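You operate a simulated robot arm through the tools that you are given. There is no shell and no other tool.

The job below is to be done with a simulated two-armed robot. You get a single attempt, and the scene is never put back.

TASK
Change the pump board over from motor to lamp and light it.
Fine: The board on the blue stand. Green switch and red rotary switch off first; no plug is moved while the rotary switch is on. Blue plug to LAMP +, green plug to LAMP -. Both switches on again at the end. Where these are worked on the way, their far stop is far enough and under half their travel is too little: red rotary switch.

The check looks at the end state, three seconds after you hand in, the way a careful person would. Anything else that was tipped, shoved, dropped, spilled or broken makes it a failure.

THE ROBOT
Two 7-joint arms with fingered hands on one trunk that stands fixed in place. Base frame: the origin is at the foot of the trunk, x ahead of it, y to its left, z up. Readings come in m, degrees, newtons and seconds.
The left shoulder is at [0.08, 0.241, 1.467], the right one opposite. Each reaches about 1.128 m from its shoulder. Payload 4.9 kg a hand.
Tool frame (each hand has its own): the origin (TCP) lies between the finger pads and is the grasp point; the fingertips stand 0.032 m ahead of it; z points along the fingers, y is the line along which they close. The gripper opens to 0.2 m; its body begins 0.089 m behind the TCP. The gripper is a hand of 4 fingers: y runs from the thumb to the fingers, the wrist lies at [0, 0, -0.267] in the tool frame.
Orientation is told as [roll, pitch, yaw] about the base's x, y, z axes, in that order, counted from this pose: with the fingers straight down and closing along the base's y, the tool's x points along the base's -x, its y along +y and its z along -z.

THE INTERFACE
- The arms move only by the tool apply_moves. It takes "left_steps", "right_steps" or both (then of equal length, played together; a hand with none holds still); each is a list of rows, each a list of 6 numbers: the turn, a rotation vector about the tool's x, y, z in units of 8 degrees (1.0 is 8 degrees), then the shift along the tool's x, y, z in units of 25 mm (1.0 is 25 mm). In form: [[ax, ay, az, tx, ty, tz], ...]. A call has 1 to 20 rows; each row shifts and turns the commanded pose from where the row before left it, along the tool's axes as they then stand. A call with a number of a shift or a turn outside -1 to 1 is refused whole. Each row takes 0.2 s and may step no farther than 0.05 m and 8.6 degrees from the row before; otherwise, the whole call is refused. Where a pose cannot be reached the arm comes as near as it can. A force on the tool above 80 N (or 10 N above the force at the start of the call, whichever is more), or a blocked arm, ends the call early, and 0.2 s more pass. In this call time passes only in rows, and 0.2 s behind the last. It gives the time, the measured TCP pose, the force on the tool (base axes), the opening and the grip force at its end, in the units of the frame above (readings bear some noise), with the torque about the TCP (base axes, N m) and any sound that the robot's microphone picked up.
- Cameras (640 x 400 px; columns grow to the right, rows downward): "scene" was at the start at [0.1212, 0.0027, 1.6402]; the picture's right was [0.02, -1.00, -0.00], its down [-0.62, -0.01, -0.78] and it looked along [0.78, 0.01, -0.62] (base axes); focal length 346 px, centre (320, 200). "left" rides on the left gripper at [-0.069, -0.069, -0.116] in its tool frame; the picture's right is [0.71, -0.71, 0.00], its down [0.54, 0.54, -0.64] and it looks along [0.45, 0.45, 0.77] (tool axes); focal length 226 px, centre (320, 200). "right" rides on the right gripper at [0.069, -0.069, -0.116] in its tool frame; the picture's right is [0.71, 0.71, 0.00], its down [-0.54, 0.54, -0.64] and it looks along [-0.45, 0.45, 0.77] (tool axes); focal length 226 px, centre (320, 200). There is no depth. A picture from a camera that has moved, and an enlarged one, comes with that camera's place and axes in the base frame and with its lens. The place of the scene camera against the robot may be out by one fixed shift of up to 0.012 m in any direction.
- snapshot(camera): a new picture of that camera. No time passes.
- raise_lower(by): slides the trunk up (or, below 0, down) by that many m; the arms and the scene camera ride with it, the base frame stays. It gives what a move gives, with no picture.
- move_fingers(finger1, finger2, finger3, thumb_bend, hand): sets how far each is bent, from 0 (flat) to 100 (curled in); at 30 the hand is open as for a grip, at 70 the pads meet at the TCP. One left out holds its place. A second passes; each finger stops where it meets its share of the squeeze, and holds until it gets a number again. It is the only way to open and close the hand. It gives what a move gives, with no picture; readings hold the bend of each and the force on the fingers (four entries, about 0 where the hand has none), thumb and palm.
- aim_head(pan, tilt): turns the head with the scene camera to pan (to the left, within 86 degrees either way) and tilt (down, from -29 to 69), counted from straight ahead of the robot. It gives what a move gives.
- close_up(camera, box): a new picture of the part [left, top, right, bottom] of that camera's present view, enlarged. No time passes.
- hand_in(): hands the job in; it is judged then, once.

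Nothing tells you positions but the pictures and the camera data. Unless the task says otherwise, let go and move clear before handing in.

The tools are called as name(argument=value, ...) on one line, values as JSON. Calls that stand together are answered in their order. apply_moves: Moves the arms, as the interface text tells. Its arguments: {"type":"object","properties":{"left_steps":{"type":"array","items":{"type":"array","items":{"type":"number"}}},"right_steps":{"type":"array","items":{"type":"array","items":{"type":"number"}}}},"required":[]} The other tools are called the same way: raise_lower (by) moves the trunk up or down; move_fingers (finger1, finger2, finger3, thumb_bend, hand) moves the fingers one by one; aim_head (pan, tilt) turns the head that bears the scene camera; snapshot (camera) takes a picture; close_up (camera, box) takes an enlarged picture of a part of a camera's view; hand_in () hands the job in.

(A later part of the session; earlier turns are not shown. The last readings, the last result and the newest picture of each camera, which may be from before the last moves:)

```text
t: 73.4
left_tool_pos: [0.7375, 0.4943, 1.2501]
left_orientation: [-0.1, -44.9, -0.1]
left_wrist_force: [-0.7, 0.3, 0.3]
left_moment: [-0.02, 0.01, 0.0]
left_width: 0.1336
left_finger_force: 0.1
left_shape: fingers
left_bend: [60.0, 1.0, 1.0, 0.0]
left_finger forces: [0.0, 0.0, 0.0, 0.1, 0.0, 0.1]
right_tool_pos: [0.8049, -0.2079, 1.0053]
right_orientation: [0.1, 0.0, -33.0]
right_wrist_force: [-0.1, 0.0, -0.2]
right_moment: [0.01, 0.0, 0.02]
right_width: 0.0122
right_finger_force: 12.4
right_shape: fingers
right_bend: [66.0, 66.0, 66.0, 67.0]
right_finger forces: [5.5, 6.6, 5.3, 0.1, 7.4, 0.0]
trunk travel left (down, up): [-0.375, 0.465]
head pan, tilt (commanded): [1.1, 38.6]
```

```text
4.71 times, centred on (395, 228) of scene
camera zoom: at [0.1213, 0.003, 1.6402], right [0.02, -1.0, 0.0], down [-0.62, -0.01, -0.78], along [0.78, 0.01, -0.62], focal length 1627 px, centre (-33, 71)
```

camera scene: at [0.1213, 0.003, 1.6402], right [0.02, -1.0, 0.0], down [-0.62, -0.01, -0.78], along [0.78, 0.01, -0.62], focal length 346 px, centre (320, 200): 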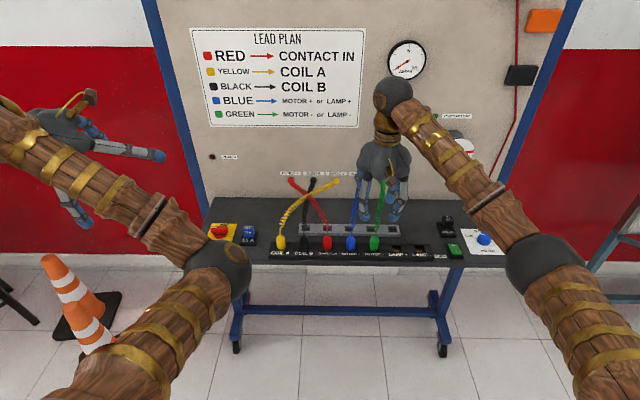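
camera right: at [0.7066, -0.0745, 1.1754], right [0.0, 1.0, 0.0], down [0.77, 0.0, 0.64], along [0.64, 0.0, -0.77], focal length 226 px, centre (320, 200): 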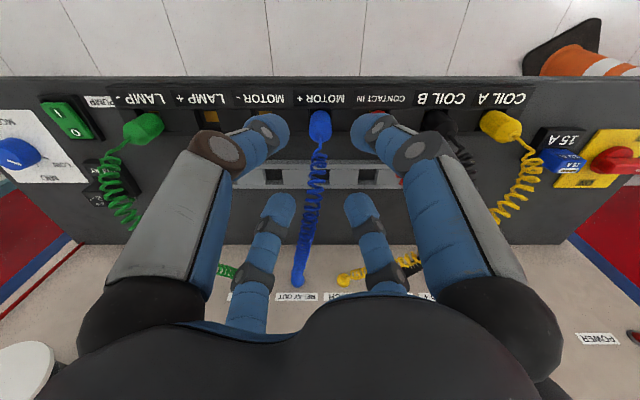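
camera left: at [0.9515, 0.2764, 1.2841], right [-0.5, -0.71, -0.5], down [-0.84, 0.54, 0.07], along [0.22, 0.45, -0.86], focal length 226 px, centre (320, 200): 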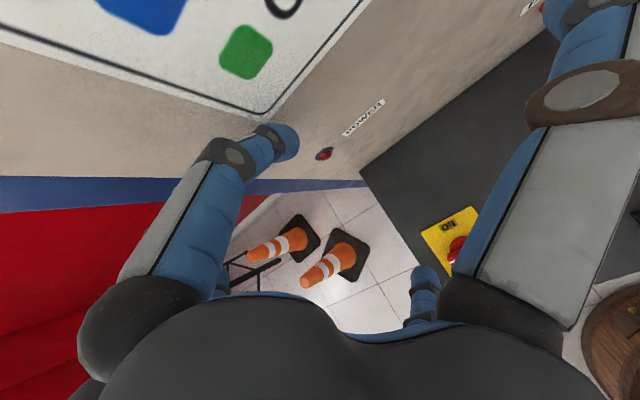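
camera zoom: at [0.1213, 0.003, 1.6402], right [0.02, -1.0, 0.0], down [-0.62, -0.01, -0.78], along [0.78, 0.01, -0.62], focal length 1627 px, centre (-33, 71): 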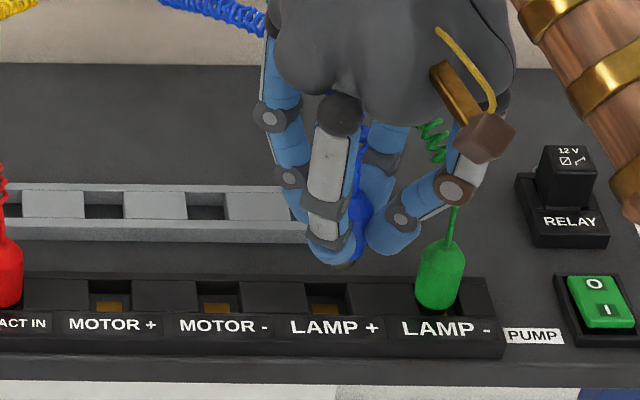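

Gold shows in front of the green plug in LAMP -, so I will check closely whether green is fully seated before I go on.

close_up(camera="scene", box=[415, 220, 455, 260])

close_up(camera="scene", box=[260, 220, 340, 260])

close_up(camera="right", box=[220, 80, 320, 170])

```text
10.00 times, centred on (435, 240) of scene
camera zoom: at [0.1213, 0.003, 1.6402], right [0.02, -1.0, 0.0], down [-0.62, -0.01, -0.78], along [0.78, 0.01, -0.62], focal length 3457 px, centre (-830, -200)
```

zoom: 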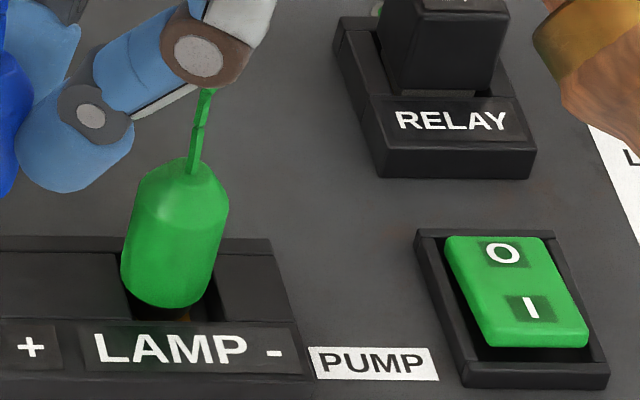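

```text
8.00 times, centred on (300, 240) of scene
camera zoom: at [0.1213, 0.003, 1.6402], right [0.02, -1.0, 0.0], down [-0.62, -0.01, -0.78], along [0.78, 0.01, -0.62], focal length 2765 px, centre (480, -120)
```

zoom: 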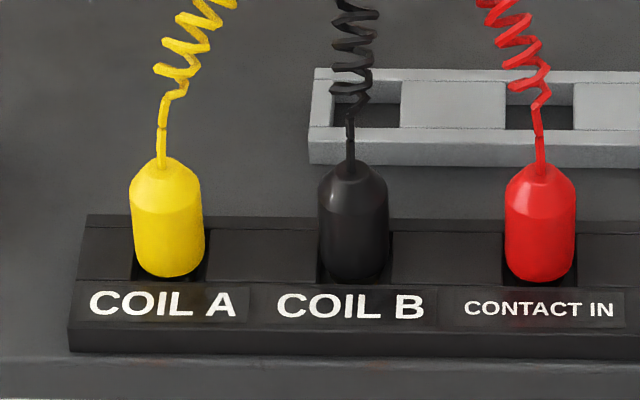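

```text
4.44 times, centred on (270, 125) of right
camera zoom: at [0.7092, -0.2299, 1.1225], right [-0.21, 0.98, 0.0], down [0.75, 0.16, 0.64], along [0.63, 0.13, -0.77], focal length 1005 px, centre (542, 533)
```

zoom: 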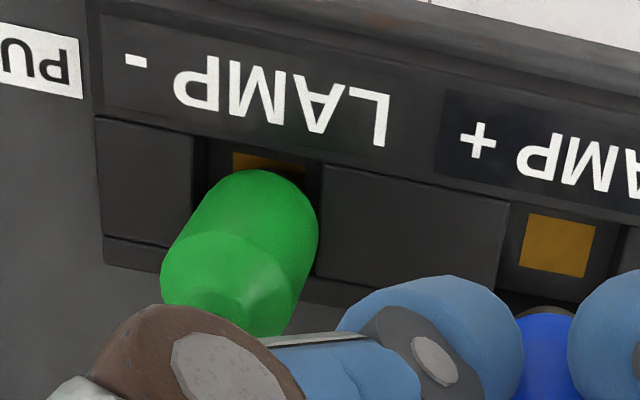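

Comparing rows, the green plug sits perhaps 3–4 mm higher than the untouched plugs, so I will press it home after blue is in. First I check the blue tip against LAMP + at higher zoom.

close_up(camera="scene", box=[384, 222, 424, 247])

close_up(camera="right", box=[280, 115, 360, 165])

```text
16.00 times, centred on (404, 234) of scene
camera zoom: at [0.1213, 0.003, 1.6402], right [0.02, -1.0, 0.0], down [-0.62, -0.01, -0.78], along [0.78, 0.01, -0.62], focal length 5531 px, centre (-1024, -352)
```

zoom: 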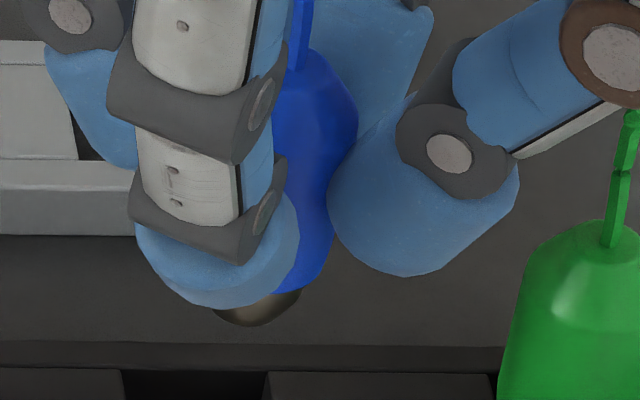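

```text
8.00 times, centred on (320, 140) of right
camera zoom: at [0.7092, -0.2299, 1.1225], right [-0.21, 0.98, 0.0], down [0.75, 0.16, 0.64], along [0.63, 0.13, -0.77], focal length 1808 px, centre (320, 680)
```

zoom: 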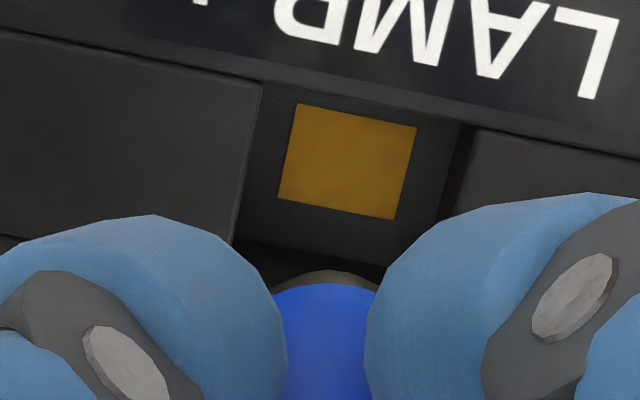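

The blue tip needs about 1 mm more to the left. I will correct that and lower it in stages, the last part in fine steps.

apply_moves(right_steps=[[0, 0, 0, 0.026, 0.04, 0], [0, 0, 0, 0, 0, 0.4], [0, 0, 0, 0, 0, 0.4], [0, 0, 0, 0, 0, 0.3], [0, 0, 0, 0, 0, 0.1], [0, 0, 0, 0, 0, 0.1], [0, 0, 0, 0, 0, 0.1], [0, 0, 0, 0, 0, 0.1]])

close_up(camera="right", box=[240, 90, 400, 230])

close_up(camera="scene", box=[370, 205, 450, 265])

```text
t: 75.2
left_tool_pos: [0.7387, 0.4944, 1.252]
left_orientation: [0.1, -44.8, 0.0]
left_wrist_force: [0.0, -0.4, 0.5]
left_moment: [0.0, -0.02, 0.02]
left_width: 0.1335
left_finger_force: 0.1
left_shape: fingers
left_bend: [60.0, 1.0, 1.0, 0.0]
left_finger forces: [0.0, 0.1, 0.0, 0.1, 0.0, 0.0]
right_tool_pos: [0.8042, -0.2063, 0.9681]
right_orientation: [0.1, -0.1, -32.9]
right_wrist_force: [0.3, -0.1, 1.1]
right_moment: [0.01, 0.03, -0.01]
right_width: 0.0124
right_finger_force: 12.7
right_shape: fingers
right_bend: [66.0, 66.0, 66.0, 67.0]
right_finger forces: [5.4, 6.6, 5.4, 0.0, 7.4, 0.0]
trunk travel left (down, up): [-0.375, 0.465]
head pan, tilt (commanded): [1.1, 38.6]
```

```text
2.86 times, centred on (320, 160) of right
camera zoom: at [0.7086, -0.228, 1.0852], right [-0.21, 0.98, 0.0], down [0.75, 0.16, 0.64], along [0.63, 0.13, -0.77], focal length 646 px, centre (320, 314)
```

zoom: 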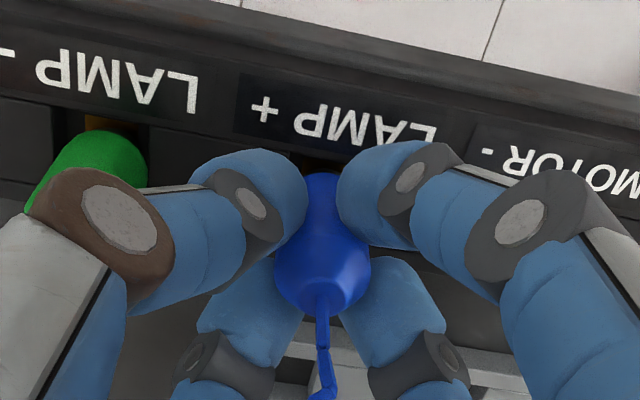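

```text
6.67 times, centred on (410, 235) of scene
camera zoom: at [0.1213, 0.003, 1.6402], right [0.02, -1.0, 0.0], down [-0.62, -0.01, -0.78], along [0.78, 0.01, -0.62], focal length 2304 px, centre (-280, -33)
```

zoom: 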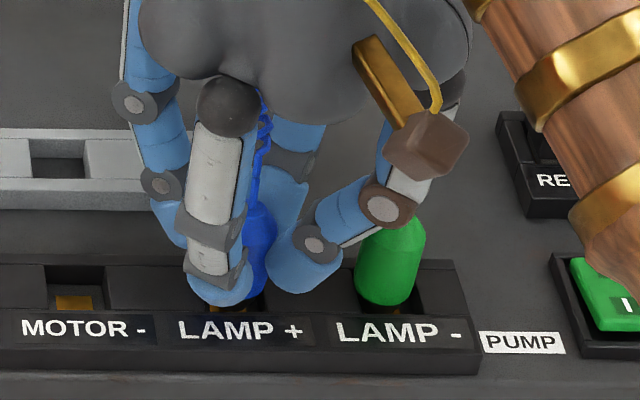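

apply_moves(right_steps=[[0, 0, 0, 0, 0, 0.1], [0, 0, 0, 0, 0, 0.1], [0, 0, 0, 0, 0, 0.1]])

close_up(camera="right", box=[240, 90, 400, 230])

close_up(camera="scene", box=[370, 205, 450, 265])

```text
t: 76.0
left_tool_pos: [0.7372, 0.4945, 1.253]
left_orientation: [0.1, -44.9, 0.0]
left_wrist_force: [-0.4, 0.4, 1.1]
left_moment: [0.0, 0.0, -0.01]
left_width: 0.1336
left_finger_force: 0.1
left_shape: fingers
left_bend: [60.0, 1.0, 1.0, 0.0]
left_finger forces: [0.0, 0.1, 0.1, 0.0, 0.1, 0.0]
right_tool_pos: [0.8021, -0.2061, 0.9618]
right_orientation: [0.0, 0.0, -33.0]
right_wrist_force: [0.6, 1.2, 2.8]
right_moment: [-0.03, 0.02, -0.01]
right_width: 0.0128
right_finger_force: 12.8
right_shape: fingers
right_bend: [66.0, 66.0, 66.0, 67.0]
right_finger forces: [5.6, 7.2, 5.9, 0.0, 7.9, 0.0]
trunk travel left (down, up): [-0.375, 0.465]
head pan, tilt (commanded): [1.1, 38.6]
```

```text
2.86 times, centred on (320, 160) of right
camera zoom: at [0.7087, -0.2278, 1.0786], right [-0.21, 0.98, 0.0], down [0.75, 0.16, 0.64], along [0.63, 0.13, -0.77], focal length 646 px, centre (320, 314)
```

zoom: 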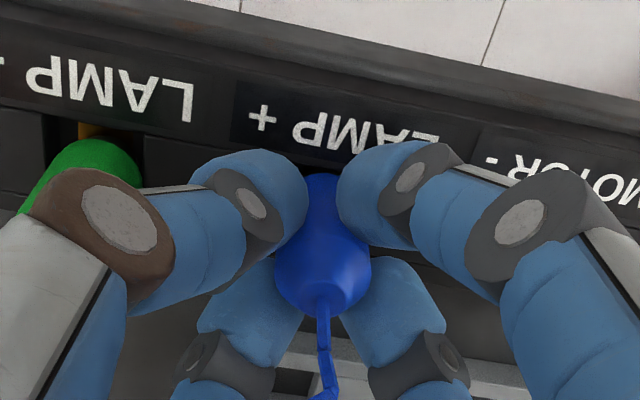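

```text
6.67 times, centred on (410, 235) of scene
camera zoom: at [0.1203, 0.0033, 1.6404], right [0.02, -1.0, 0.0], down [-0.62, -0.01, -0.78], along [0.78, 0.01, -0.62], focal length 2304 px, centre (-280, -33)
```

zoom: 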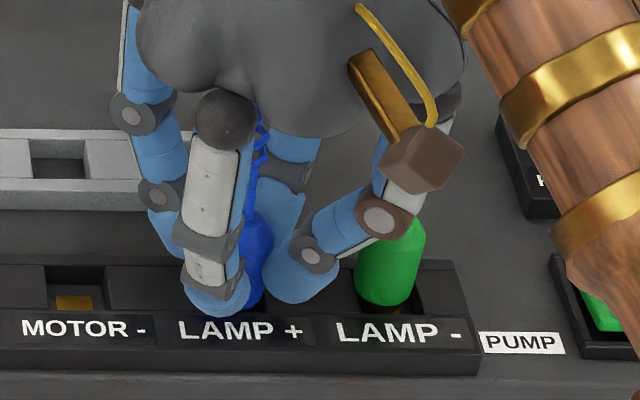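

Blue has reached its old seat height with light contact. I press 2.5 mm further to seat it firmly.

apply_moves(right_steps=[[0, 0, 0, 0, 0, 0.05], [0, 0, 0, 0, 0, 0.05]])

close_up(camera="right", box=[240, 90, 400, 230])

```text
t: 76.6
left_tool_pos: [0.7361, 0.4967, 1.2534]
left_orientation: [-0.1, -45.0, 0.1]
left_wrist_force: [0.4, -0.2, 0.4]
left_moment: [0.01, 0.0, 0.01]
left_width: 0.1332
left_finger_force: 0.0
left_shape: fingers
left_bend: [60.0, 1.0, 1.0, 0.0]
left_finger forces: [0.0, 0.0, 0.0, 0.1, 0.0, 0.0]
right_tool_pos: [0.8042, -0.2061, 0.9608]
right_orientation: [0.0, -0.2, -33.0]
right_wrist_force: [1.8, -0.5, 17.9]
right_moment: [0.0, -0.07, 0.0]
right_width: 0.0119
right_finger_force: 16.8
right_shape: fingers
right_bend: [67.0, 66.0, 66.0, 67.0]
right_finger forces: [6.7, 9.2, 7.7, 0.1, 9.4, 0.1]
trunk travel left (down, up): [-0.375, 0.465]
head pan, tilt (commanded): [1.1, 38.6]
```

```text
2.86 times, centred on (320, 160) of right
camera zoom: at [0.7081, -0.2276, 1.0774], right [-0.21, 0.98, 0.0], down [0.75, 0.16, 0.65], along [0.63, 0.13, -0.76], focal length 646 px, centre (320, 314)
```

zoom: 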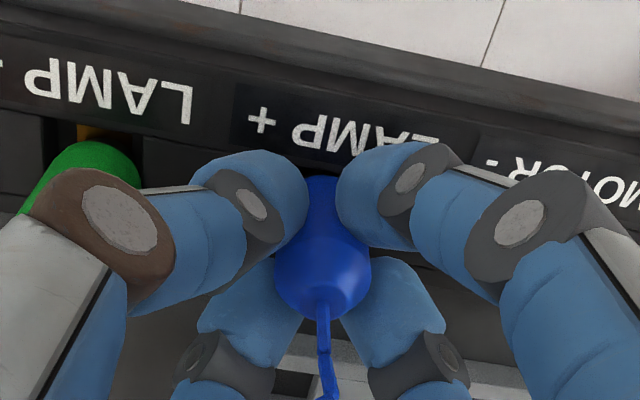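

The blue plug now carries 18 N downward and no longer moves, so it is bottomed. I release it and lift away to compare heights.

move_fingers(hand="right", finger1=60, finger2=60, finger3=60, thumb_bend=60)

apply_moves(right_steps=[[0, 0, 0, 0, 0, -0.2], [0, 0, 0, 0, 0, -0.4], [0, 0, 0, 0, 0, -0.4], [0, 0, 0, 0, 0, -0.8], [0, 0, 0, 0, 0, -0.8], [0, 0, 0, 0, 0, -0.8]])

snapshot(camera="right")

close_up(camera="scene", box=[380, 220, 460, 270])

```text
t: 77.6
left_tool_pos: [0.74, 0.4949, 1.2522]
left_orientation: [0.0, -45.0, 0.0]
left_wrist_force: [-0.5, 0.8, 0.1]
left_moment: [-0.01, -0.01, 0.01]
left_width: 0.1336
left_finger_force: 0.0
left_shape: fingers
left_bend: [60.0, 1.0, 1.0, 0.0]
left_finger forces: [0.0, 0.1, 0.1, 0.1, 0.0, 0.1]
right_tool_pos: [0.8039, -0.2064, 0.958]
right_orientation: [0.0, 0.0, -33.0]
right_wrist_force: [0.5, -0.1, 0.4]
right_moment: [0.01, 0.04, 0.04]
right_width: 0.0327
right_finger_force: 0.1
right_shape: fingers
right_bend: [60.0, 60.0, 60.0, 60.0]
right_finger forces: [0.0, 0.0, 0.0, 0.0, 0.0, 0.1]
trunk travel left (down, up): [-0.375, 0.465]
head pan, tilt (commanded): [1.1, 38.6]
```

```text
t: 79.0
left_tool_pos: [0.7378, 0.4956, 1.2526]
left_orientation: [0.1, -45.0, 0.0]
left_wrist_force: [0.0, 0.3, 0.2]
left_moment: [0.0, -0.01, -0.04]
left_width: 0.1329
left_finger_force: 0.1
left_shape: fingers
left_bend: [60.0, 1.0, 1.0, 0.0]
left_finger forces: [0.1, 0.0, 0.2, 0.1, 0.0, 0.0]
right_tool_pos: [0.8032, -0.2062, 1.0438]
right_orientation: [0.0, 0.0, -33.0]
right_wrist_force: [0.4, -0.7, 0.1]
right_moment: [-0.02, -0.04, -0.01]
right_width: 0.0329
right_finger_force: 0.0
right_shape: fingers
right_bend: [60.0, 60.0, 60.0, 60.0]
right_finger forces: [0.2, 0.1, 0.0, 0.0, 0.0, 0.1]
trunk travel left (down, up): [-0.375, 0.465]
head pan, tilt (commanded): [1.1, 38.6]
```

```text
taken
camera right: at [0.7078, -0.2282, 1.1609], right [-0.21, 0.98, 0.0], down [0.75, 0.16, 0.64], along [0.63, 0.13, -0.77], focal length 226 px, centre (320, 200)
```

right: 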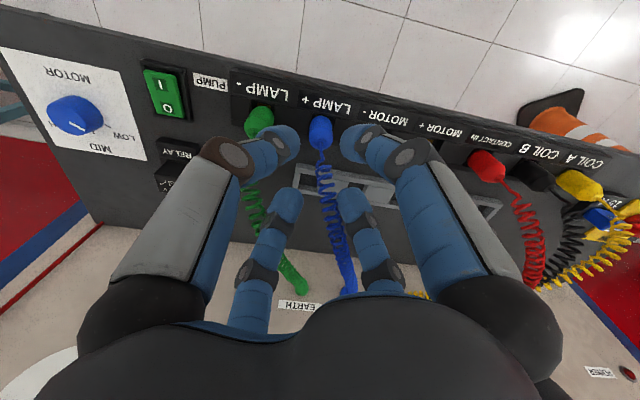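

```text
8.00 times, centred on (420, 245) of scene
camera zoom: at [0.1209, 0.003, 1.6401], right [0.02, -1.0, 0.0], down [-0.62, -0.01, -0.78], along [0.78, 0.01, -0.62], focal length 2765 px, centre (-480, -160)
```

zoom: 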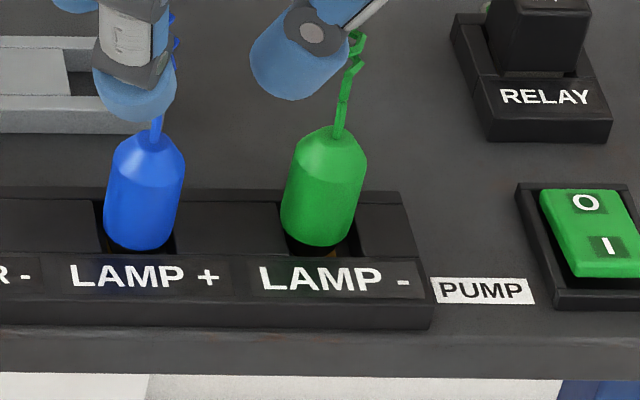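

Blue matches the expected seated height, but green is about 3 mm high. I will go back over green, grip it with the hand upright and press it home.

apply_moves(right_steps=[[0, 0, 0, 0, 0, -0.7], [0, 0, 0.75, 0, 0, 0], [0, 0, 0.75, 0, 0, 0], [0, 0, 0, -0.474, -0.474, 0], [0, 0, 0, -0.474, -0.474, 0], [0, 0, 0, -0.474, -0.474, 0], [0, 0, 0, -0.474, -0.474, 0]])

move_fingers(hand="right", finger1=57, finger2=57, finger3=57, thumb_bend=57)

close_up(camera="right", box=[220, 70, 420, 210])

close_up(camera="scene", box=[380, 220, 460, 270])

```text
t: 80.6
left_tool_pos: [0.7379, 0.4945, 1.2524]
left_orientation: [0.1, -45.0, -0.1]
left_wrist_force: [-1.5, -1.0, 0.8]
left_moment: [0.01, -0.02, -0.02]
left_width: 0.1337
left_finger_force: 0.0
left_shape: fingers
left_bend: [60.0, 1.0, 1.0, 0.0]
left_finger forces: [0.0, 0.1, 0.1, 0.0, 0.0, 0.1]
right_tool_pos: [0.8051, -0.2755, 1.0611]
right_orientation: [0.0, -0.1, -45.0]
right_wrist_force: [0.5, -0.1, -0.7]
right_moment: [0.03, -0.02, -0.03]
right_width: 0.0328
right_finger_force: 0.1
right_shape: fingers
right_bend: [60.0, 60.0, 60.0, 60.0]
right_finger forces: [0.0, 0.1, 0.0, 0.0, 0.0, 0.0]
trunk travel left (down, up): [-0.375, 0.465]
head pan, tilt (commanded): [1.1, 38.6]
```

```text
t: 81.6
left_tool_pos: [0.7369, 0.4957, 1.2527]
left_orientation: [0.0, -44.9, 0.1]
left_wrist_force: [0.4, 0.1, -0.2]
left_moment: [0.02, 0.03, -0.04]
left_width: 0.1334
left_finger_force: 0.0
left_shape: fingers
left_bend: [60.0, 1.0, 1.0, 0.0]
left_finger forces: [0.0, 0.1, 0.0, 0.1, 0.0, 0.0]
right_tool_pos: [0.8039, -0.2755, 1.0609]
right_orientation: [0.0, 0.0, -45.1]
right_wrist_force: [-0.2, -0.3, 0.7]
right_moment: [0.0, -0.02, 0.03]
right_width: 0.047
right_finger_force: 0.1
right_shape: fingers
right_bend: [56.0, 56.0, 56.0, 56.0]
right_finger forces: [0.0, 0.0, 0.0, 0.1, 0.0, 0.1]
trunk travel left (down, up): [-0.375, 0.465]
head pan, tilt (commanded): [1.1, 38.6]
```

```text
2.86 times, centred on (320, 140) of right
camera zoom: at [0.7075, -0.2757, 1.1777], right [0.0, 1.0, 0.0], down [0.77, 0.0, 0.64], along [0.64, 0.0, -0.77], focal length 646 px, centre (320, 371)
```

zoom: 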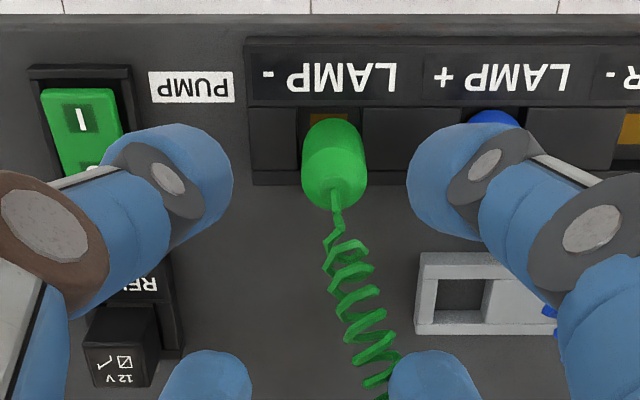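

```text
8.00 times, centred on (420, 245) of scene
camera zoom: at [0.1213, 0.0029, 1.6402], right [0.02, -1.0, 0.0], down [-0.62, -0.01, -0.78], along [0.78, 0.01, -0.62], focal length 2765 px, centre (-480, -160)
```

zoom: 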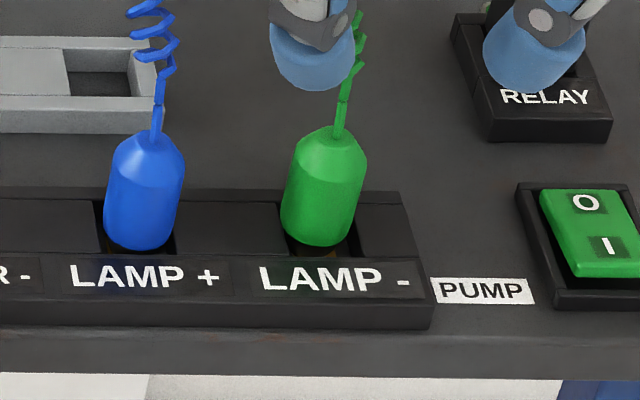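

Seen from above, green leans slightly, with its top toward me and its bottom about 2 mm off toward the back-left, which kept it from dropping fully in. I will centre the hand on it and come down to grasp height.

apply_moves(right_steps=[[0, 0, 0, 0.141, 0.141, 0], [0, 0, 0, 0, 0, 0.9], [0, 0, 0, 0, 0, 0.9], [0, 0, 0, 0, 0, 0.9], [0, 0, 0, 0, 0, 0.75], [0, 0, 0, 0, 0, 0.35]])

move_fingers(hand="right", finger1=61, finger2=61, finger3=61, thumb_bend=61)

close_up(camera="right", box=[240, 90, 400, 230])

close_up(camera="scene", box=[380, 205, 460, 265])

```text
t: 83.0
left_tool_pos: [0.7378, 0.4945, 1.2523]
left_orientation: [0.0, -44.8, -0.1]
left_wrist_force: [0.4, 0.6, -0.6]
left_moment: [-0.02, -0.03, -0.01]
left_width: 0.1333
left_finger_force: 0.0
left_shape: fingers
left_bend: [60.0, 1.0, 1.0, 0.0]
left_finger forces: [0.1, 0.0, 0.0, 0.0, 0.0, 0.0]
right_tool_pos: [0.8037, -0.2676, 0.9643]
right_orientation: [0.0, -0.1, -45.0]
right_wrist_force: [0.2, 0.8, 0.8]
right_moment: [0.0, 0.01, -0.03]
right_width: 0.0473
right_finger_force: 0.0
right_shape: fingers
right_bend: [56.0, 56.0, 56.0, 56.0]
right_finger forces: [0.0, 0.1, 0.0, 0.1, 0.0, 0.0]
trunk travel left (down, up): [-0.375, 0.465]
head pan, tilt (commanded): [1.1, 38.6]
```

```text
t: 84.0
left_tool_pos: [0.7372, 0.4953, 1.2518]
left_orientation: [0.1, -44.9, 0.1]
left_wrist_force: [0.0, 0.1, -0.3]
left_moment: [0.0, 0.02, -0.03]
left_width: 0.1337
left_finger_force: 0.1
left_shape: fingers
left_bend: [60.0, 1.0, 1.0, 0.0]
left_finger forces: [0.1, 0.0, 0.0, 0.0, 0.0, 0.0]
right_tool_pos: [0.8038, -0.2679, 0.9665]
right_orientation: [-0.1, 0.0, -45.0]
right_wrist_force: [0.3, -0.3, 0.2]
right_moment: [0.01, 0.01, -0.01]
right_width: 0.0301
right_finger_force: 0.0
right_shape: fingers
right_bend: [61.0, 61.0, 61.0, 61.0]
right_finger forces: [0.1, 0.1, 0.1, 0.0, 0.0, 0.1]
trunk travel left (down, up): [-0.375, 0.465]
head pan, tilt (commanded): [1.1, 38.6]
```

```text
2.86 times, centred on (320, 160) of right
camera zoom: at [0.7067, -0.2688, 1.082], right [0.0, 1.0, 0.0], down [0.77, 0.0, 0.64], along [0.64, 0.0, -0.77], focal length 646 px, centre (320, 314)
```

zoom: 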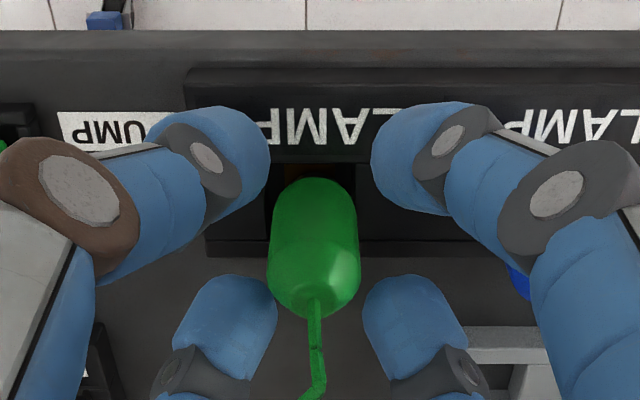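

```text
6.67 times, centred on (420, 235) of scene
camera zoom: at [0.1213, 0.003, 1.6402], right [0.02, -1.0, 0.0], down [-0.62, -0.01, -0.78], along [0.78, 0.01, -0.62], focal length 2304 px, centre (-347, -33)
```

zoom: 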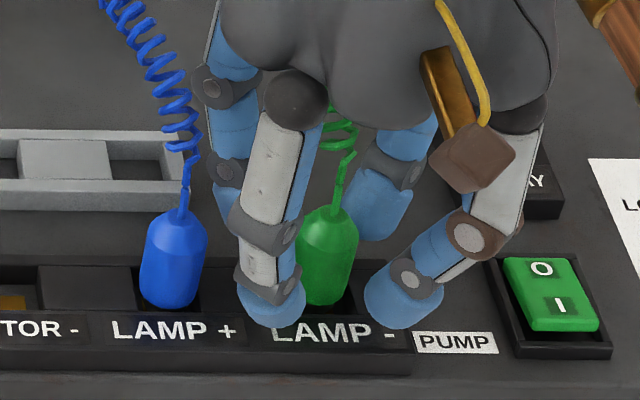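

I need a sharper look at how green sits in its recess before I grip it.

close_up(camera="right", box=[285, 140, 355, 205])

close_up(camera="scene", box=[412, 230, 444, 254])

close_up(camera="scene", box=[390, 230, 422, 254])

```text
6.15 times, centred on (320, 172) of right
camera zoom: at [0.7067, -0.2688, 1.082], right [0.0, 1.0, 0.0], down [0.77, 0.0, 0.64], along [0.64, 0.0, -0.77], focal length 1391 px, centre (320, 369)
```

zoom: 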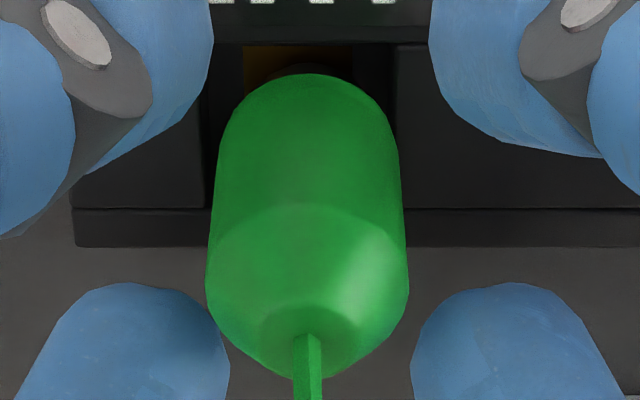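

```text
16.00 times, centred on (428, 242) of scene
camera zoom: at [0.1213, 0.003, 1.6402], right [0.02, -1.0, 0.0], down [-0.62, -0.01, -0.78], along [0.78, 0.01, -0.62], focal length 5531 px, centre (-1408, -472)
```

zoom: 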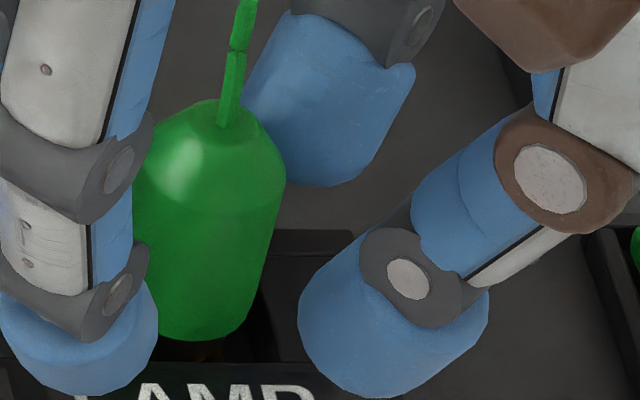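

```text
16.00 times, centred on (406, 242) of scene
camera zoom: at [0.1213, 0.003, 1.6402], right [0.02, -1.0, 0.0], down [-0.62, -0.01, -0.78], along [0.78, 0.01, -0.62], focal length 5531 px, centre (-1056, -472)
```

zoom: 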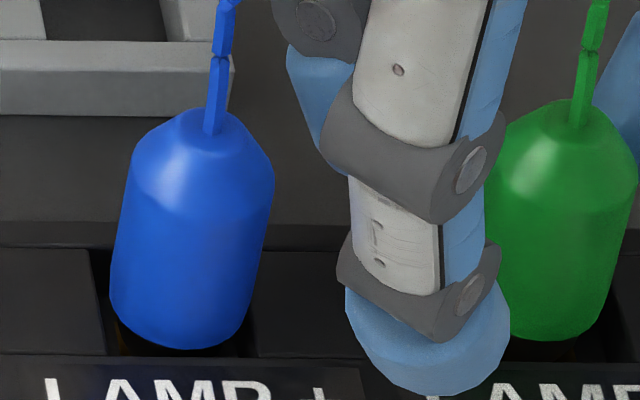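

Green is inside the recess but leans to its left wall and sits slightly back and high. I will shift 2.5 mm right, grip it gently and press it down as I did with blue.

apply_moves(right_steps=[[0, 0, 0, -0.0707, -0.0707, 0]])

move_fingers(hand="right", finger1=70, finger2=71, finger3=70, thumb_bend=70)

close_up(camera="right", box=[240, 90, 400, 230])

close_up(camera="scene", box=[412, 230, 444, 254])

```text
t: 84.4
left_tool_pos: [0.7383, 0.495, 1.2514]
left_orientation: [0.0, -44.9, 0.0]
left_wrist_force: [-0.8, -0.5, 0.0]
left_moment: [0.03, -0.01, -0.02]
left_width: 0.1336
left_finger_force: 0.1
left_shape: fingers
left_bend: [60.0, 1.0, 1.0, 0.0]
left_finger forces: [0.0, 0.0, 0.1, 0.0, 0.1, 0.0]
right_tool_pos: [0.805, -0.2701, 0.9652]
right_orientation: [0.0, 0.0, -45.0]
right_wrist_force: [0.6, 0.3, -1.2]
right_moment: [-0.01, -0.01, -0.01]
right_width: 0.0301
right_finger_force: 0.1
right_shape: fingers
right_bend: [61.0, 61.0, 61.0, 61.0]
right_finger forces: [0.1, 0.0, 0.0, 0.0, 0.0, 0.0]
trunk travel left (down, up): [-0.375, 0.465]
head pan, tilt (commanded): [1.1, 38.6]
```

```text
t: 85.4
left_tool_pos: [0.7389, 0.4958, 1.2521]
left_orientation: [0.0, -44.9, 0.0]
left_wrist_force: [-1.0, -0.2, 0.7]
left_moment: [-0.01, 0.04, 0.02]
left_width: 0.1334
left_finger_force: 0.1
left_shape: fingers
left_bend: [60.0, 1.0, 1.0, 0.0]
left_finger forces: [0.0, 0.0, 0.0, 0.2, 0.1, 0.1]
right_tool_pos: [0.804, -0.2703, 0.9658]
right_orientation: [-0.1, 0.0, -45.0]
right_wrist_force: [-0.7, 0.1, 0.8]
right_moment: [-0.02, -0.01, 0.0]
right_width: 0.0122
right_finger_force: 12.5
right_shape: fingers
right_bend: [66.0, 66.0, 66.0, 67.0]
right_finger forces: [5.4, 6.6, 5.5, 0.0, 7.6, 0.0]
trunk travel left (down, up): [-0.375, 0.465]
head pan, tilt (commanded): [1.1, 38.6]
```

```text
2.86 times, centred on (320, 160) of right
camera zoom: at [0.7066, -0.2717, 1.082], right [0.0, 1.0, 0.0], down [0.77, 0.0, 0.64], along [0.64, 0.0, -0.77], focal length 646 px, centre (320, 314)
```

zoom: 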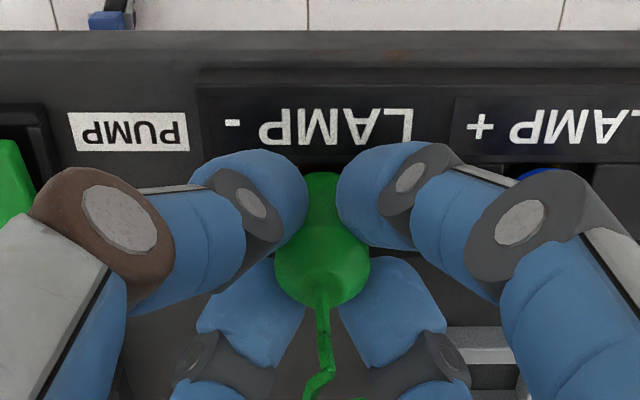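

```text
16.00 times, centred on (428, 242) of scene
camera zoom: at [0.1211, 0.003, 1.6402], right [0.02, -1.0, 0.0], down [-0.62, -0.01, -0.78], along [0.78, 0.01, -0.62], focal length 5531 px, centre (-1408, -472)
```

zoom: 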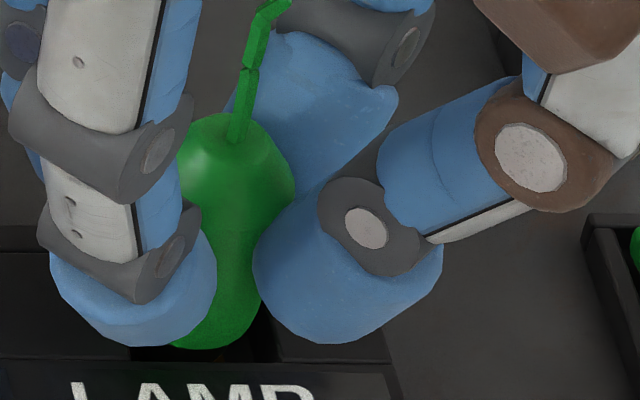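

Gripping has straightened the plug; relative to the hand it sits just like blue did when seated, with the hand 3 mm higher. I press down in small steps.

apply_moves(right_steps=[[0, 0, 0, 0, 0, 0.06], [0, 0, 0, 0, 0, 0.06], [0, 0, 0, 0, 0, 0.06]])

close_up(camera="right", box=[240, 90, 400, 230])

close_up(camera="scene", box=[412, 230, 444, 254])

```text
t: 86.2
left_tool_pos: [0.737, 0.4963, 1.2534]
left_orientation: [-0.1, -45.0, 0.0]
left_wrist_force: [-0.1, 0.6, -0.2]
left_moment: [-0.02, 0.0, 0.02]
left_width: 0.1333
left_finger_force: 0.0
left_shape: fingers
left_bend: [60.0, 1.0, 1.0, 0.0]
left_finger forces: [0.1, 0.1, 0.0, 0.0, 0.0, 0.0]
right_tool_pos: [0.8032, -0.2713, 0.9635]
right_orientation: [0.1, -0.2, -45.0]
right_wrist_force: [2.0, 0.8, 17.3]
right_moment: [-0.03, -0.06, 0.0]
right_width: 0.0119
right_finger_force: 16.1
right_shape: fingers
right_bend: [67.0, 66.0, 66.0, 67.0]
right_finger forces: [6.3, 9.6, 7.5, 0.0, 8.8, 0.0]
trunk travel left (down, up): [-0.375, 0.465]
head pan, tilt (commanded): [1.1, 38.6]
```

```text
2.86 times, centred on (320, 160) of right
camera zoom: at [0.7054, -0.2715, 1.0806], right [0.0, 1.0, 0.0], down [0.76, 0.0, 0.65], along [0.65, 0.0, -0.76], focal length 646 px, centre (320, 314)
```

zoom: 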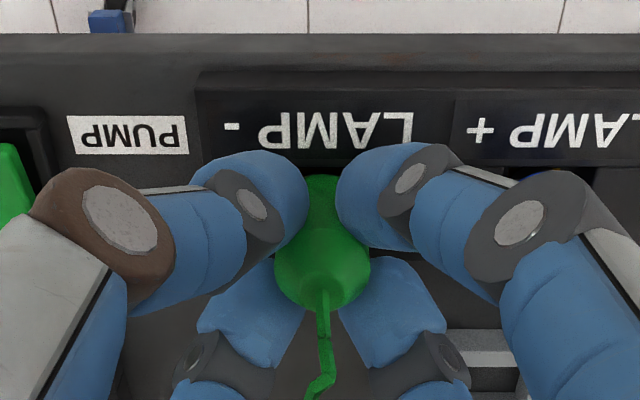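

```text
16.00 times, centred on (428, 242) of scene
camera zoom: at [0.1189, 0.0039, 1.6406], right [0.02, -1.0, 0.0], down [-0.62, -0.01, -0.78], along [0.78, 0.01, -0.62], focal length 5531 px, centre (-1408, -472)
```

zoom: 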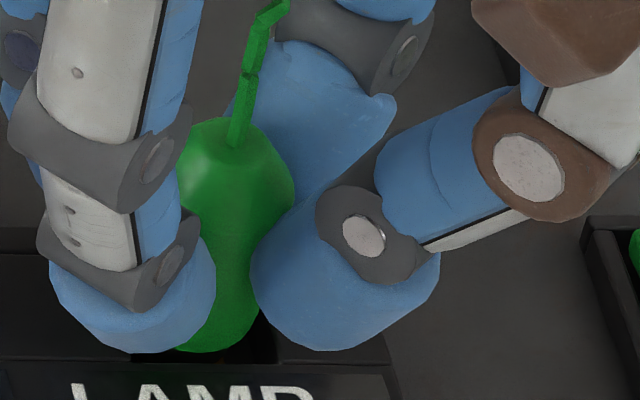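

At 17 N the plug no longer goes deeper, just as blue did at its seat. I release, lift and compare rows again.

move_fingers(hand="right", finger1=60, finger2=60, finger3=60, thumb_bend=60)

apply_moves(right_steps=[[0, 0, 0, 0, 0, -0.2], [0, 0, 0, 0, 0, -0.4], [0, 0, 0, 0, 0, -0.4], [0, 0, 0, 0, 0, -0.8], [0, 0, 0, 0, 0, -0.8], [0, 0, 0, 0, 0, -0.8], [0, 0, 0, 0, 0, -0.6]])

close_up(camera="right", box=[220, 70, 420, 210])

close_up(camera="scene", box=[380, 220, 460, 270])

```text
t: 87.2
left_tool_pos: [0.7385, 0.4945, 1.2524]
left_orientation: [0.0, -44.8, 0.0]
left_wrist_force: [0.2, 0.8, -0.9]
left_moment: [-0.01, -0.01, -0.01]
left_width: 0.1333
left_finger_force: 0.1
left_shape: fingers
left_bend: [60.0, 1.0, 1.0, 0.0]
left_finger forces: [0.1, 0.0, 0.1, 0.1, 0.0, 0.0]
right_tool_pos: [0.8041, -0.2711, 0.9609]
right_orientation: [0.0, 0.1, -45.1]
right_wrist_force: [0.3, 0.1, -0.4]
right_moment: [-0.02, 0.01, -0.01]
right_width: 0.0326
right_finger_force: 0.1
right_shape: fingers
right_bend: [60.0, 60.0, 60.0, 60.0]
right_finger forces: [0.1, 0.1, 0.0, 0.1, 0.0, 0.1]
trunk travel left (down, up): [-0.375, 0.465]
head pan, tilt (commanded): [1.1, 38.6]
```

```text
t: 88.8
left_tool_pos: [0.737, 0.4942, 1.2513]
left_orientation: [0.1, -44.8, 0.0]
left_wrist_force: [0.0, 0.3, 0.1]
left_moment: [0.04, -0.01, 0.01]
left_width: 0.1335
left_finger_force: 0.0
left_shape: fingers
left_bend: [60.0, 1.0, 1.0, 0.0]
left_finger forces: [0.0, 0.1, 0.0, 0.1, 0.1, 0.0]
right_tool_pos: [0.8043, -0.2725, 1.0623]
right_orientation: [-0.1, 0.0, -45.0]
right_wrist_force: [0.2, 0.8, -0.6]
right_moment: [0.01, 0.01, 0.03]
right_width: 0.0327
right_finger_force: 0.0
right_shape: fingers
right_bend: [60.0, 60.0, 60.0, 60.0]
right_finger forces: [0.0, 0.1, 0.0, 0.1, 0.1, 0.0]
trunk travel left (down, up): [-0.375, 0.465]
head pan, tilt (commanded): [1.1, 38.6]
```

```text
2.86 times, centred on (320, 140) of right
camera zoom: at [0.707, -0.2732, 1.1791], right [0.0, 1.0, 0.0], down [0.77, 0.0, 0.64], along [0.64, 0.0, -0.77], focal length 646 px, centre (320, 371)
```

zoom: 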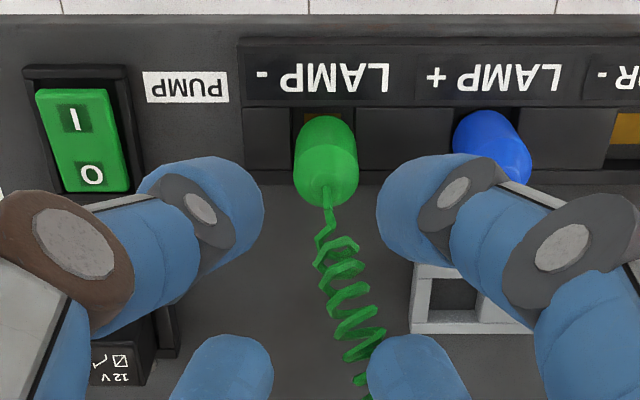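

```text
8.00 times, centred on (420, 245) of scene
camera zoom: at [0.1209, 0.0029, 1.6401], right [0.02, -1.0, 0.0], down [-0.62, -0.01, -0.78], along [0.78, 0.01, -0.62], focal length 2765 px, centre (-480, -160)
```

zoom: 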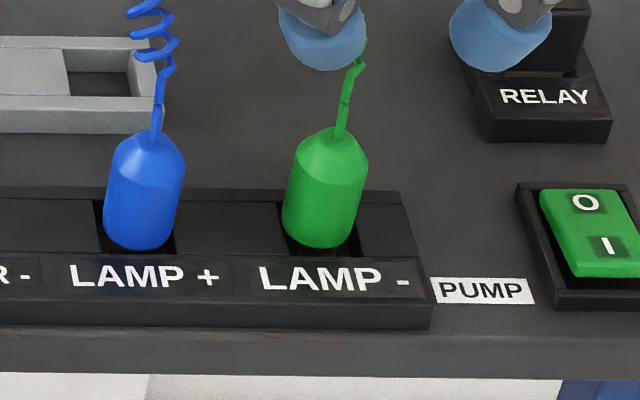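

By the wrist camera the green neck was at the original seated height during the press, so I take both plugs as seated. I will now draw the right hand up and away to the right, back into its pointing pose for later.

apply_moves(right_steps=[[0, 0, 0, 0, 0, -0.8], [0, 0, 0, 0, 0, -0.8], [0, 0, 0, 0, 0, -0.8], [0, 0, -0.9375, 0, 0, 0], [0, 0, -0.9375, 0, 0, 0], [0, 0, -0.9375, 0, 0, 0], [0, 0, -0.9375, 0, 0, 0], [0, 0, -0.9375, 0, 0, 0], [0, 0, -0.9375, 0, 0, 0], [0, 0, 0, 0.08, -0.965, 0], [0, 0, 0, 0.08, -0.965, 0], [0, 0, 0, 0.08, -0.965, 0], [0, 0, 0, 0.08, -0.965, 0], [0, 0, 0, 0.08, -0.965, 0], [0, 0, 0, 0.08, -0.965, 0], [0, 0, 0, 0.08, -0.965, 0], [0, 0, 0, 0.08, -0.965, 0]])

move_fingers(hand="right", finger1=0, finger2=0, finger3=0, thumb_bend=0)

apply_moves(right_steps=[[0.9375, 0, 0, 0, 0, 0], [0.9375, 0, 0, 0, 0, 0], [0.9375, 0, 0, 0, 0, 0], [0.9375, 0, 0, 0, 0, 0], [0.9375, 0, 0, 0, 0, 0], [0.9375, 0, 0, 0, 0, 0]])

snapshot(camera="scene")

close_up(camera="scene", box=[320, 215, 460, 275])

close_up(camera="scene", box=[260, 215, 400, 275])

```text
t: 92.4
left_tool_pos: [0.7381, 0.4933, 1.2525]
left_orientation: [0.0, -44.9, -0.2]
left_wrist_force: [0.7, -0.4, -0.4]
left_moment: [0.02, 0.03, 0.03]
left_width: 0.133
left_finger_force: 0.1
left_shape: fingers
left_bend: [60.0, 1.0, 1.0, 0.0]
left_finger forces: [0.0, 0.0, 0.1, 0.0, 0.0, 0.1]
right_tool_pos: [0.7869, -0.4652, 1.1216]
right_orientation: [-0.1, 0.0, 0.0]
right_wrist_force: [-0.4, -0.9, -0.2]
right_moment: [-0.01, -0.05, -0.02]
right_width: 0.0326
right_finger_force: 0.0
right_shape: fingers
right_bend: [60.0, 60.0, 60.0, 60.0]
right_finger forces: [0.0, 0.0, 0.0, 0.0, 0.0, 0.0]
trunk travel left (down, up): [-0.375, 0.465]
head pan, tilt (commanded): [1.1, 38.6]
```

```text
t: 93.4
left_tool_pos: [0.7377, 0.4949, 1.2524]
left_orientation: [0.1, -44.9, -0.1]
left_wrist_force: [-0.4, 0.5, 0.0]
left_moment: [0.01, -0.02, 0.01]
left_width: 0.1334
left_finger_force: 0.0
left_shape: fingers
left_bend: [60.0, 1.0, 1.0, 0.0]
left_finger forces: [0.1, 0.1, 0.1, 0.0, 0.0, 0.0]
right_tool_pos: [0.7881, -0.4642, 1.1213]
right_orientation: [0.0, 0.1, 0.0]
right_wrist_force: [-0.2, 0.4, 0.2]
right_moment: [-0.01, 0.0, -0.01]
right_width: 0.1841
right_finger_force: 0.0
right_shape: fingers
right_bend: [1.0, 1.0, 1.0, 0.0]
right_finger forces: [0.0, 0.0, 0.1, 0.0, 0.1, 0.0]
trunk travel left (down, up): [-0.375, 0.465]
head pan, tilt (commanded): [1.1, 38.6]
```

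```text
t: 94.8
left_tool_pos: [0.7376, 0.496, 1.2519]
left_orientation: [-0.1, -44.9, 0.0]
left_wrist_force: [-0.1, 0.0, -0.1]
left_moment: [0.01, 0.01, -0.01]
left_width: 0.1335
left_finger_force: 0.0
left_shape: fingers
left_bend: [60.0, 1.0, 1.0, 0.0]
left_finger forces: [0.0, 0.0, 0.0, 0.1, 0.0, 0.1]
right_tool_pos: [0.7887, -0.4634, 1.1222]
right_orientation: [-45.2, 0.0, 0.0]
right_wrist_force: [-0.4, 0.6, -0.1]
right_moment: [0.02, 0.0, 0.03]
right_width: 0.1838
right_finger_force: 0.0
right_shape: fingers
right_bend: [1.0, 1.0, 1.0, 0.0]
right_finger forces: [0.1, 0.0, 0.0, 0.1, 0.1, 0.0]
trunk travel left (down, up): [-0.375, 0.465]
head pan, tilt (commanded): [1.1, 38.6]
```

```text
taken
camera scene: at [0.1217, 0.004, 1.6401], right [0.02, -1.0, 0.0], down [-0.62, -0.01, -0.78], along [0.78, 0.01, -0.62], focal length 346 px, centre (320, 200)
```

scene: 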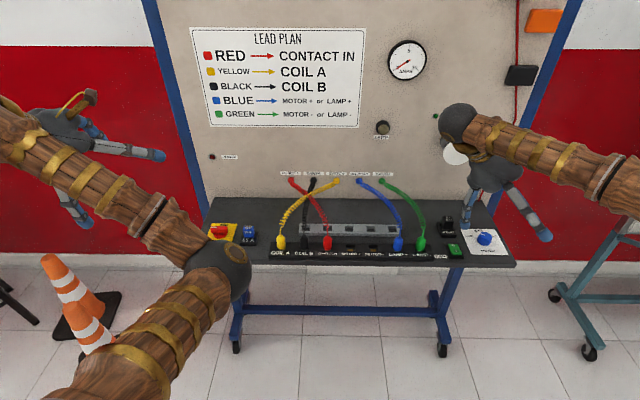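

```text
4.57 times, centred on (390, 245) of scene
camera zoom: at [0.1217, 0.004, 1.6401], right [0.02, -1.0, 0.0], down [-0.62, -0.01, -0.78], along [0.78, 0.01, -0.62], focal length 1580 px, centre (0, -6)
```

zoom: 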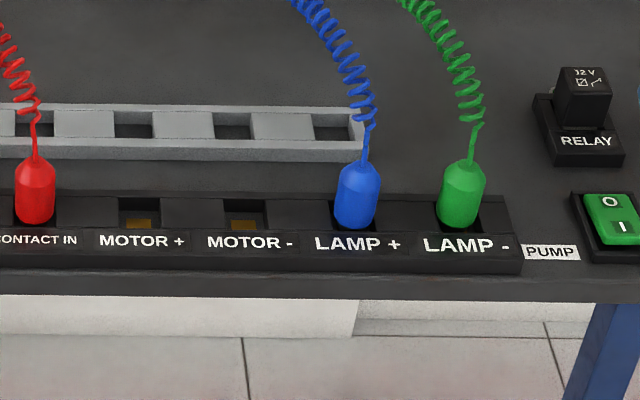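

```text
4.57 times, centred on (330, 245) of scene
camera zoom: at [0.1217, 0.004, 1.6401], right [0.02, -1.0, 0.0], down [-0.62, -0.01, -0.78], along [0.78, 0.01, -0.62], focal length 1580 px, centre (274, -6)
```

zoom: 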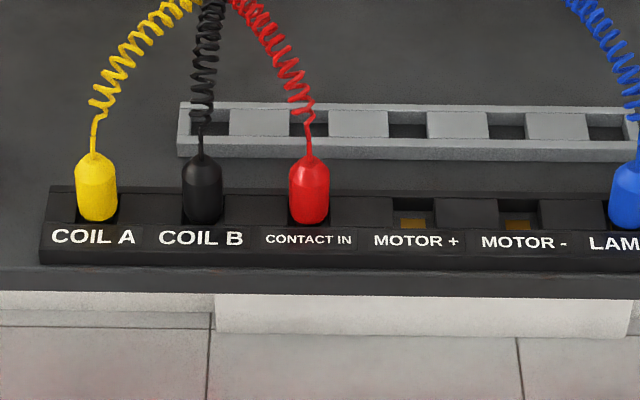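

Both plugs look right, and MOTOR + and MOTOR - are empty. Now the left hand returns to the red rotary to push its handle back clockwise to ON, starting from the handle's near side.

apply_moves(left_steps=[[0, 0, 0, -0.2075, -0.537, 0.688], [0, 0, 0, -0.2075, -0.537, 0.688], [0, 0, 0, -0.2075, -0.537, 0.688], [0, 0, 0, -0.2075, -0.537, 0.688], [0, 0, 0, -0.2075, -0.537, 0.688], [0, 0, 0, -0.2075, -0.537, 0.688], [0, 0, 0, -0.2075, -0.537, 0.688], [0, 0, 0, -0.2075, -0.537, 0.688], [0, 0, 0, -0.2075, -0.537, 0.688], [0, 0, 0, -0.2075, -0.537, 0.688], [0, 0, 0, -0.2075, -0.537, 0.688], [0, 0, 0, -0.2075, -0.537, 0.688]])

snapshot(camera="left")

close_up(camera="left", box=[360, 190, 500, 330])

```text
t: 97.4
left_tool_pos: [0.9276, 0.3349, 1.1509]
left_orientation: [0.0, -44.8, 0.0]
left_wrist_force: [-0.5, 0.1, 0.5]
left_moment: [-0.02, -0.02, -0.03]
left_width: 0.1335
left_finger_force: 0.0
left_shape: fingers
left_bend: [60.0, 1.0, 1.0, 0.0]
left_finger forces: [0.0, 0.0, 0.0, 0.0, 0.0, 0.0]
right_tool_pos: [0.7892, -0.464, 1.1225]
right_orientation: [-45.0, 0.0, 0.1]
right_wrist_force: [0.0, -0.3, 0.3]
right_moment: [0.01, 0.0, -0.02]
right_width: 0.1837
right_finger_force: 0.1
right_shape: fingers
right_bend: [1.0, 1.0, 1.0, 0.0]
right_finger forces: [0.0, 0.0, 0.1, 0.0, 0.0, 0.0]
trunk travel left (down, up): [-0.375, 0.465]
head pan, tilt (commanded): [1.1, 38.6]
```

```text
taken
camera left: at [0.8924, 0.2655, 1.2813], right [-0.5, -0.71, -0.5], down [-0.84, 0.54, 0.07], along [0.22, 0.45, -0.86], focal length 226 px, centre (320, 200)
```

left: 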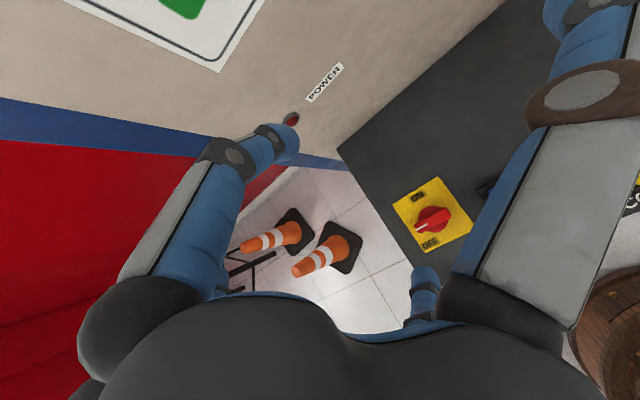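

```text
2.86 times, centred on (430, 260) of left
camera zoom: at [0.8924, 0.2655, 1.2813], right [-0.5, -0.71, -0.5], down [-0.84, 0.54, 0.07], along [0.22, 0.45, -0.86], focal length 646 px, centre (6, 29)
```

zoom: 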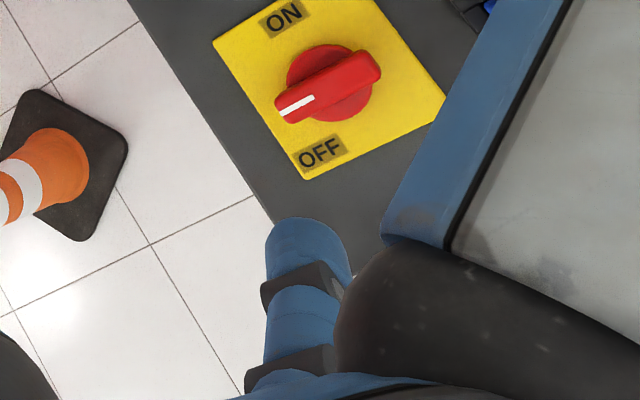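

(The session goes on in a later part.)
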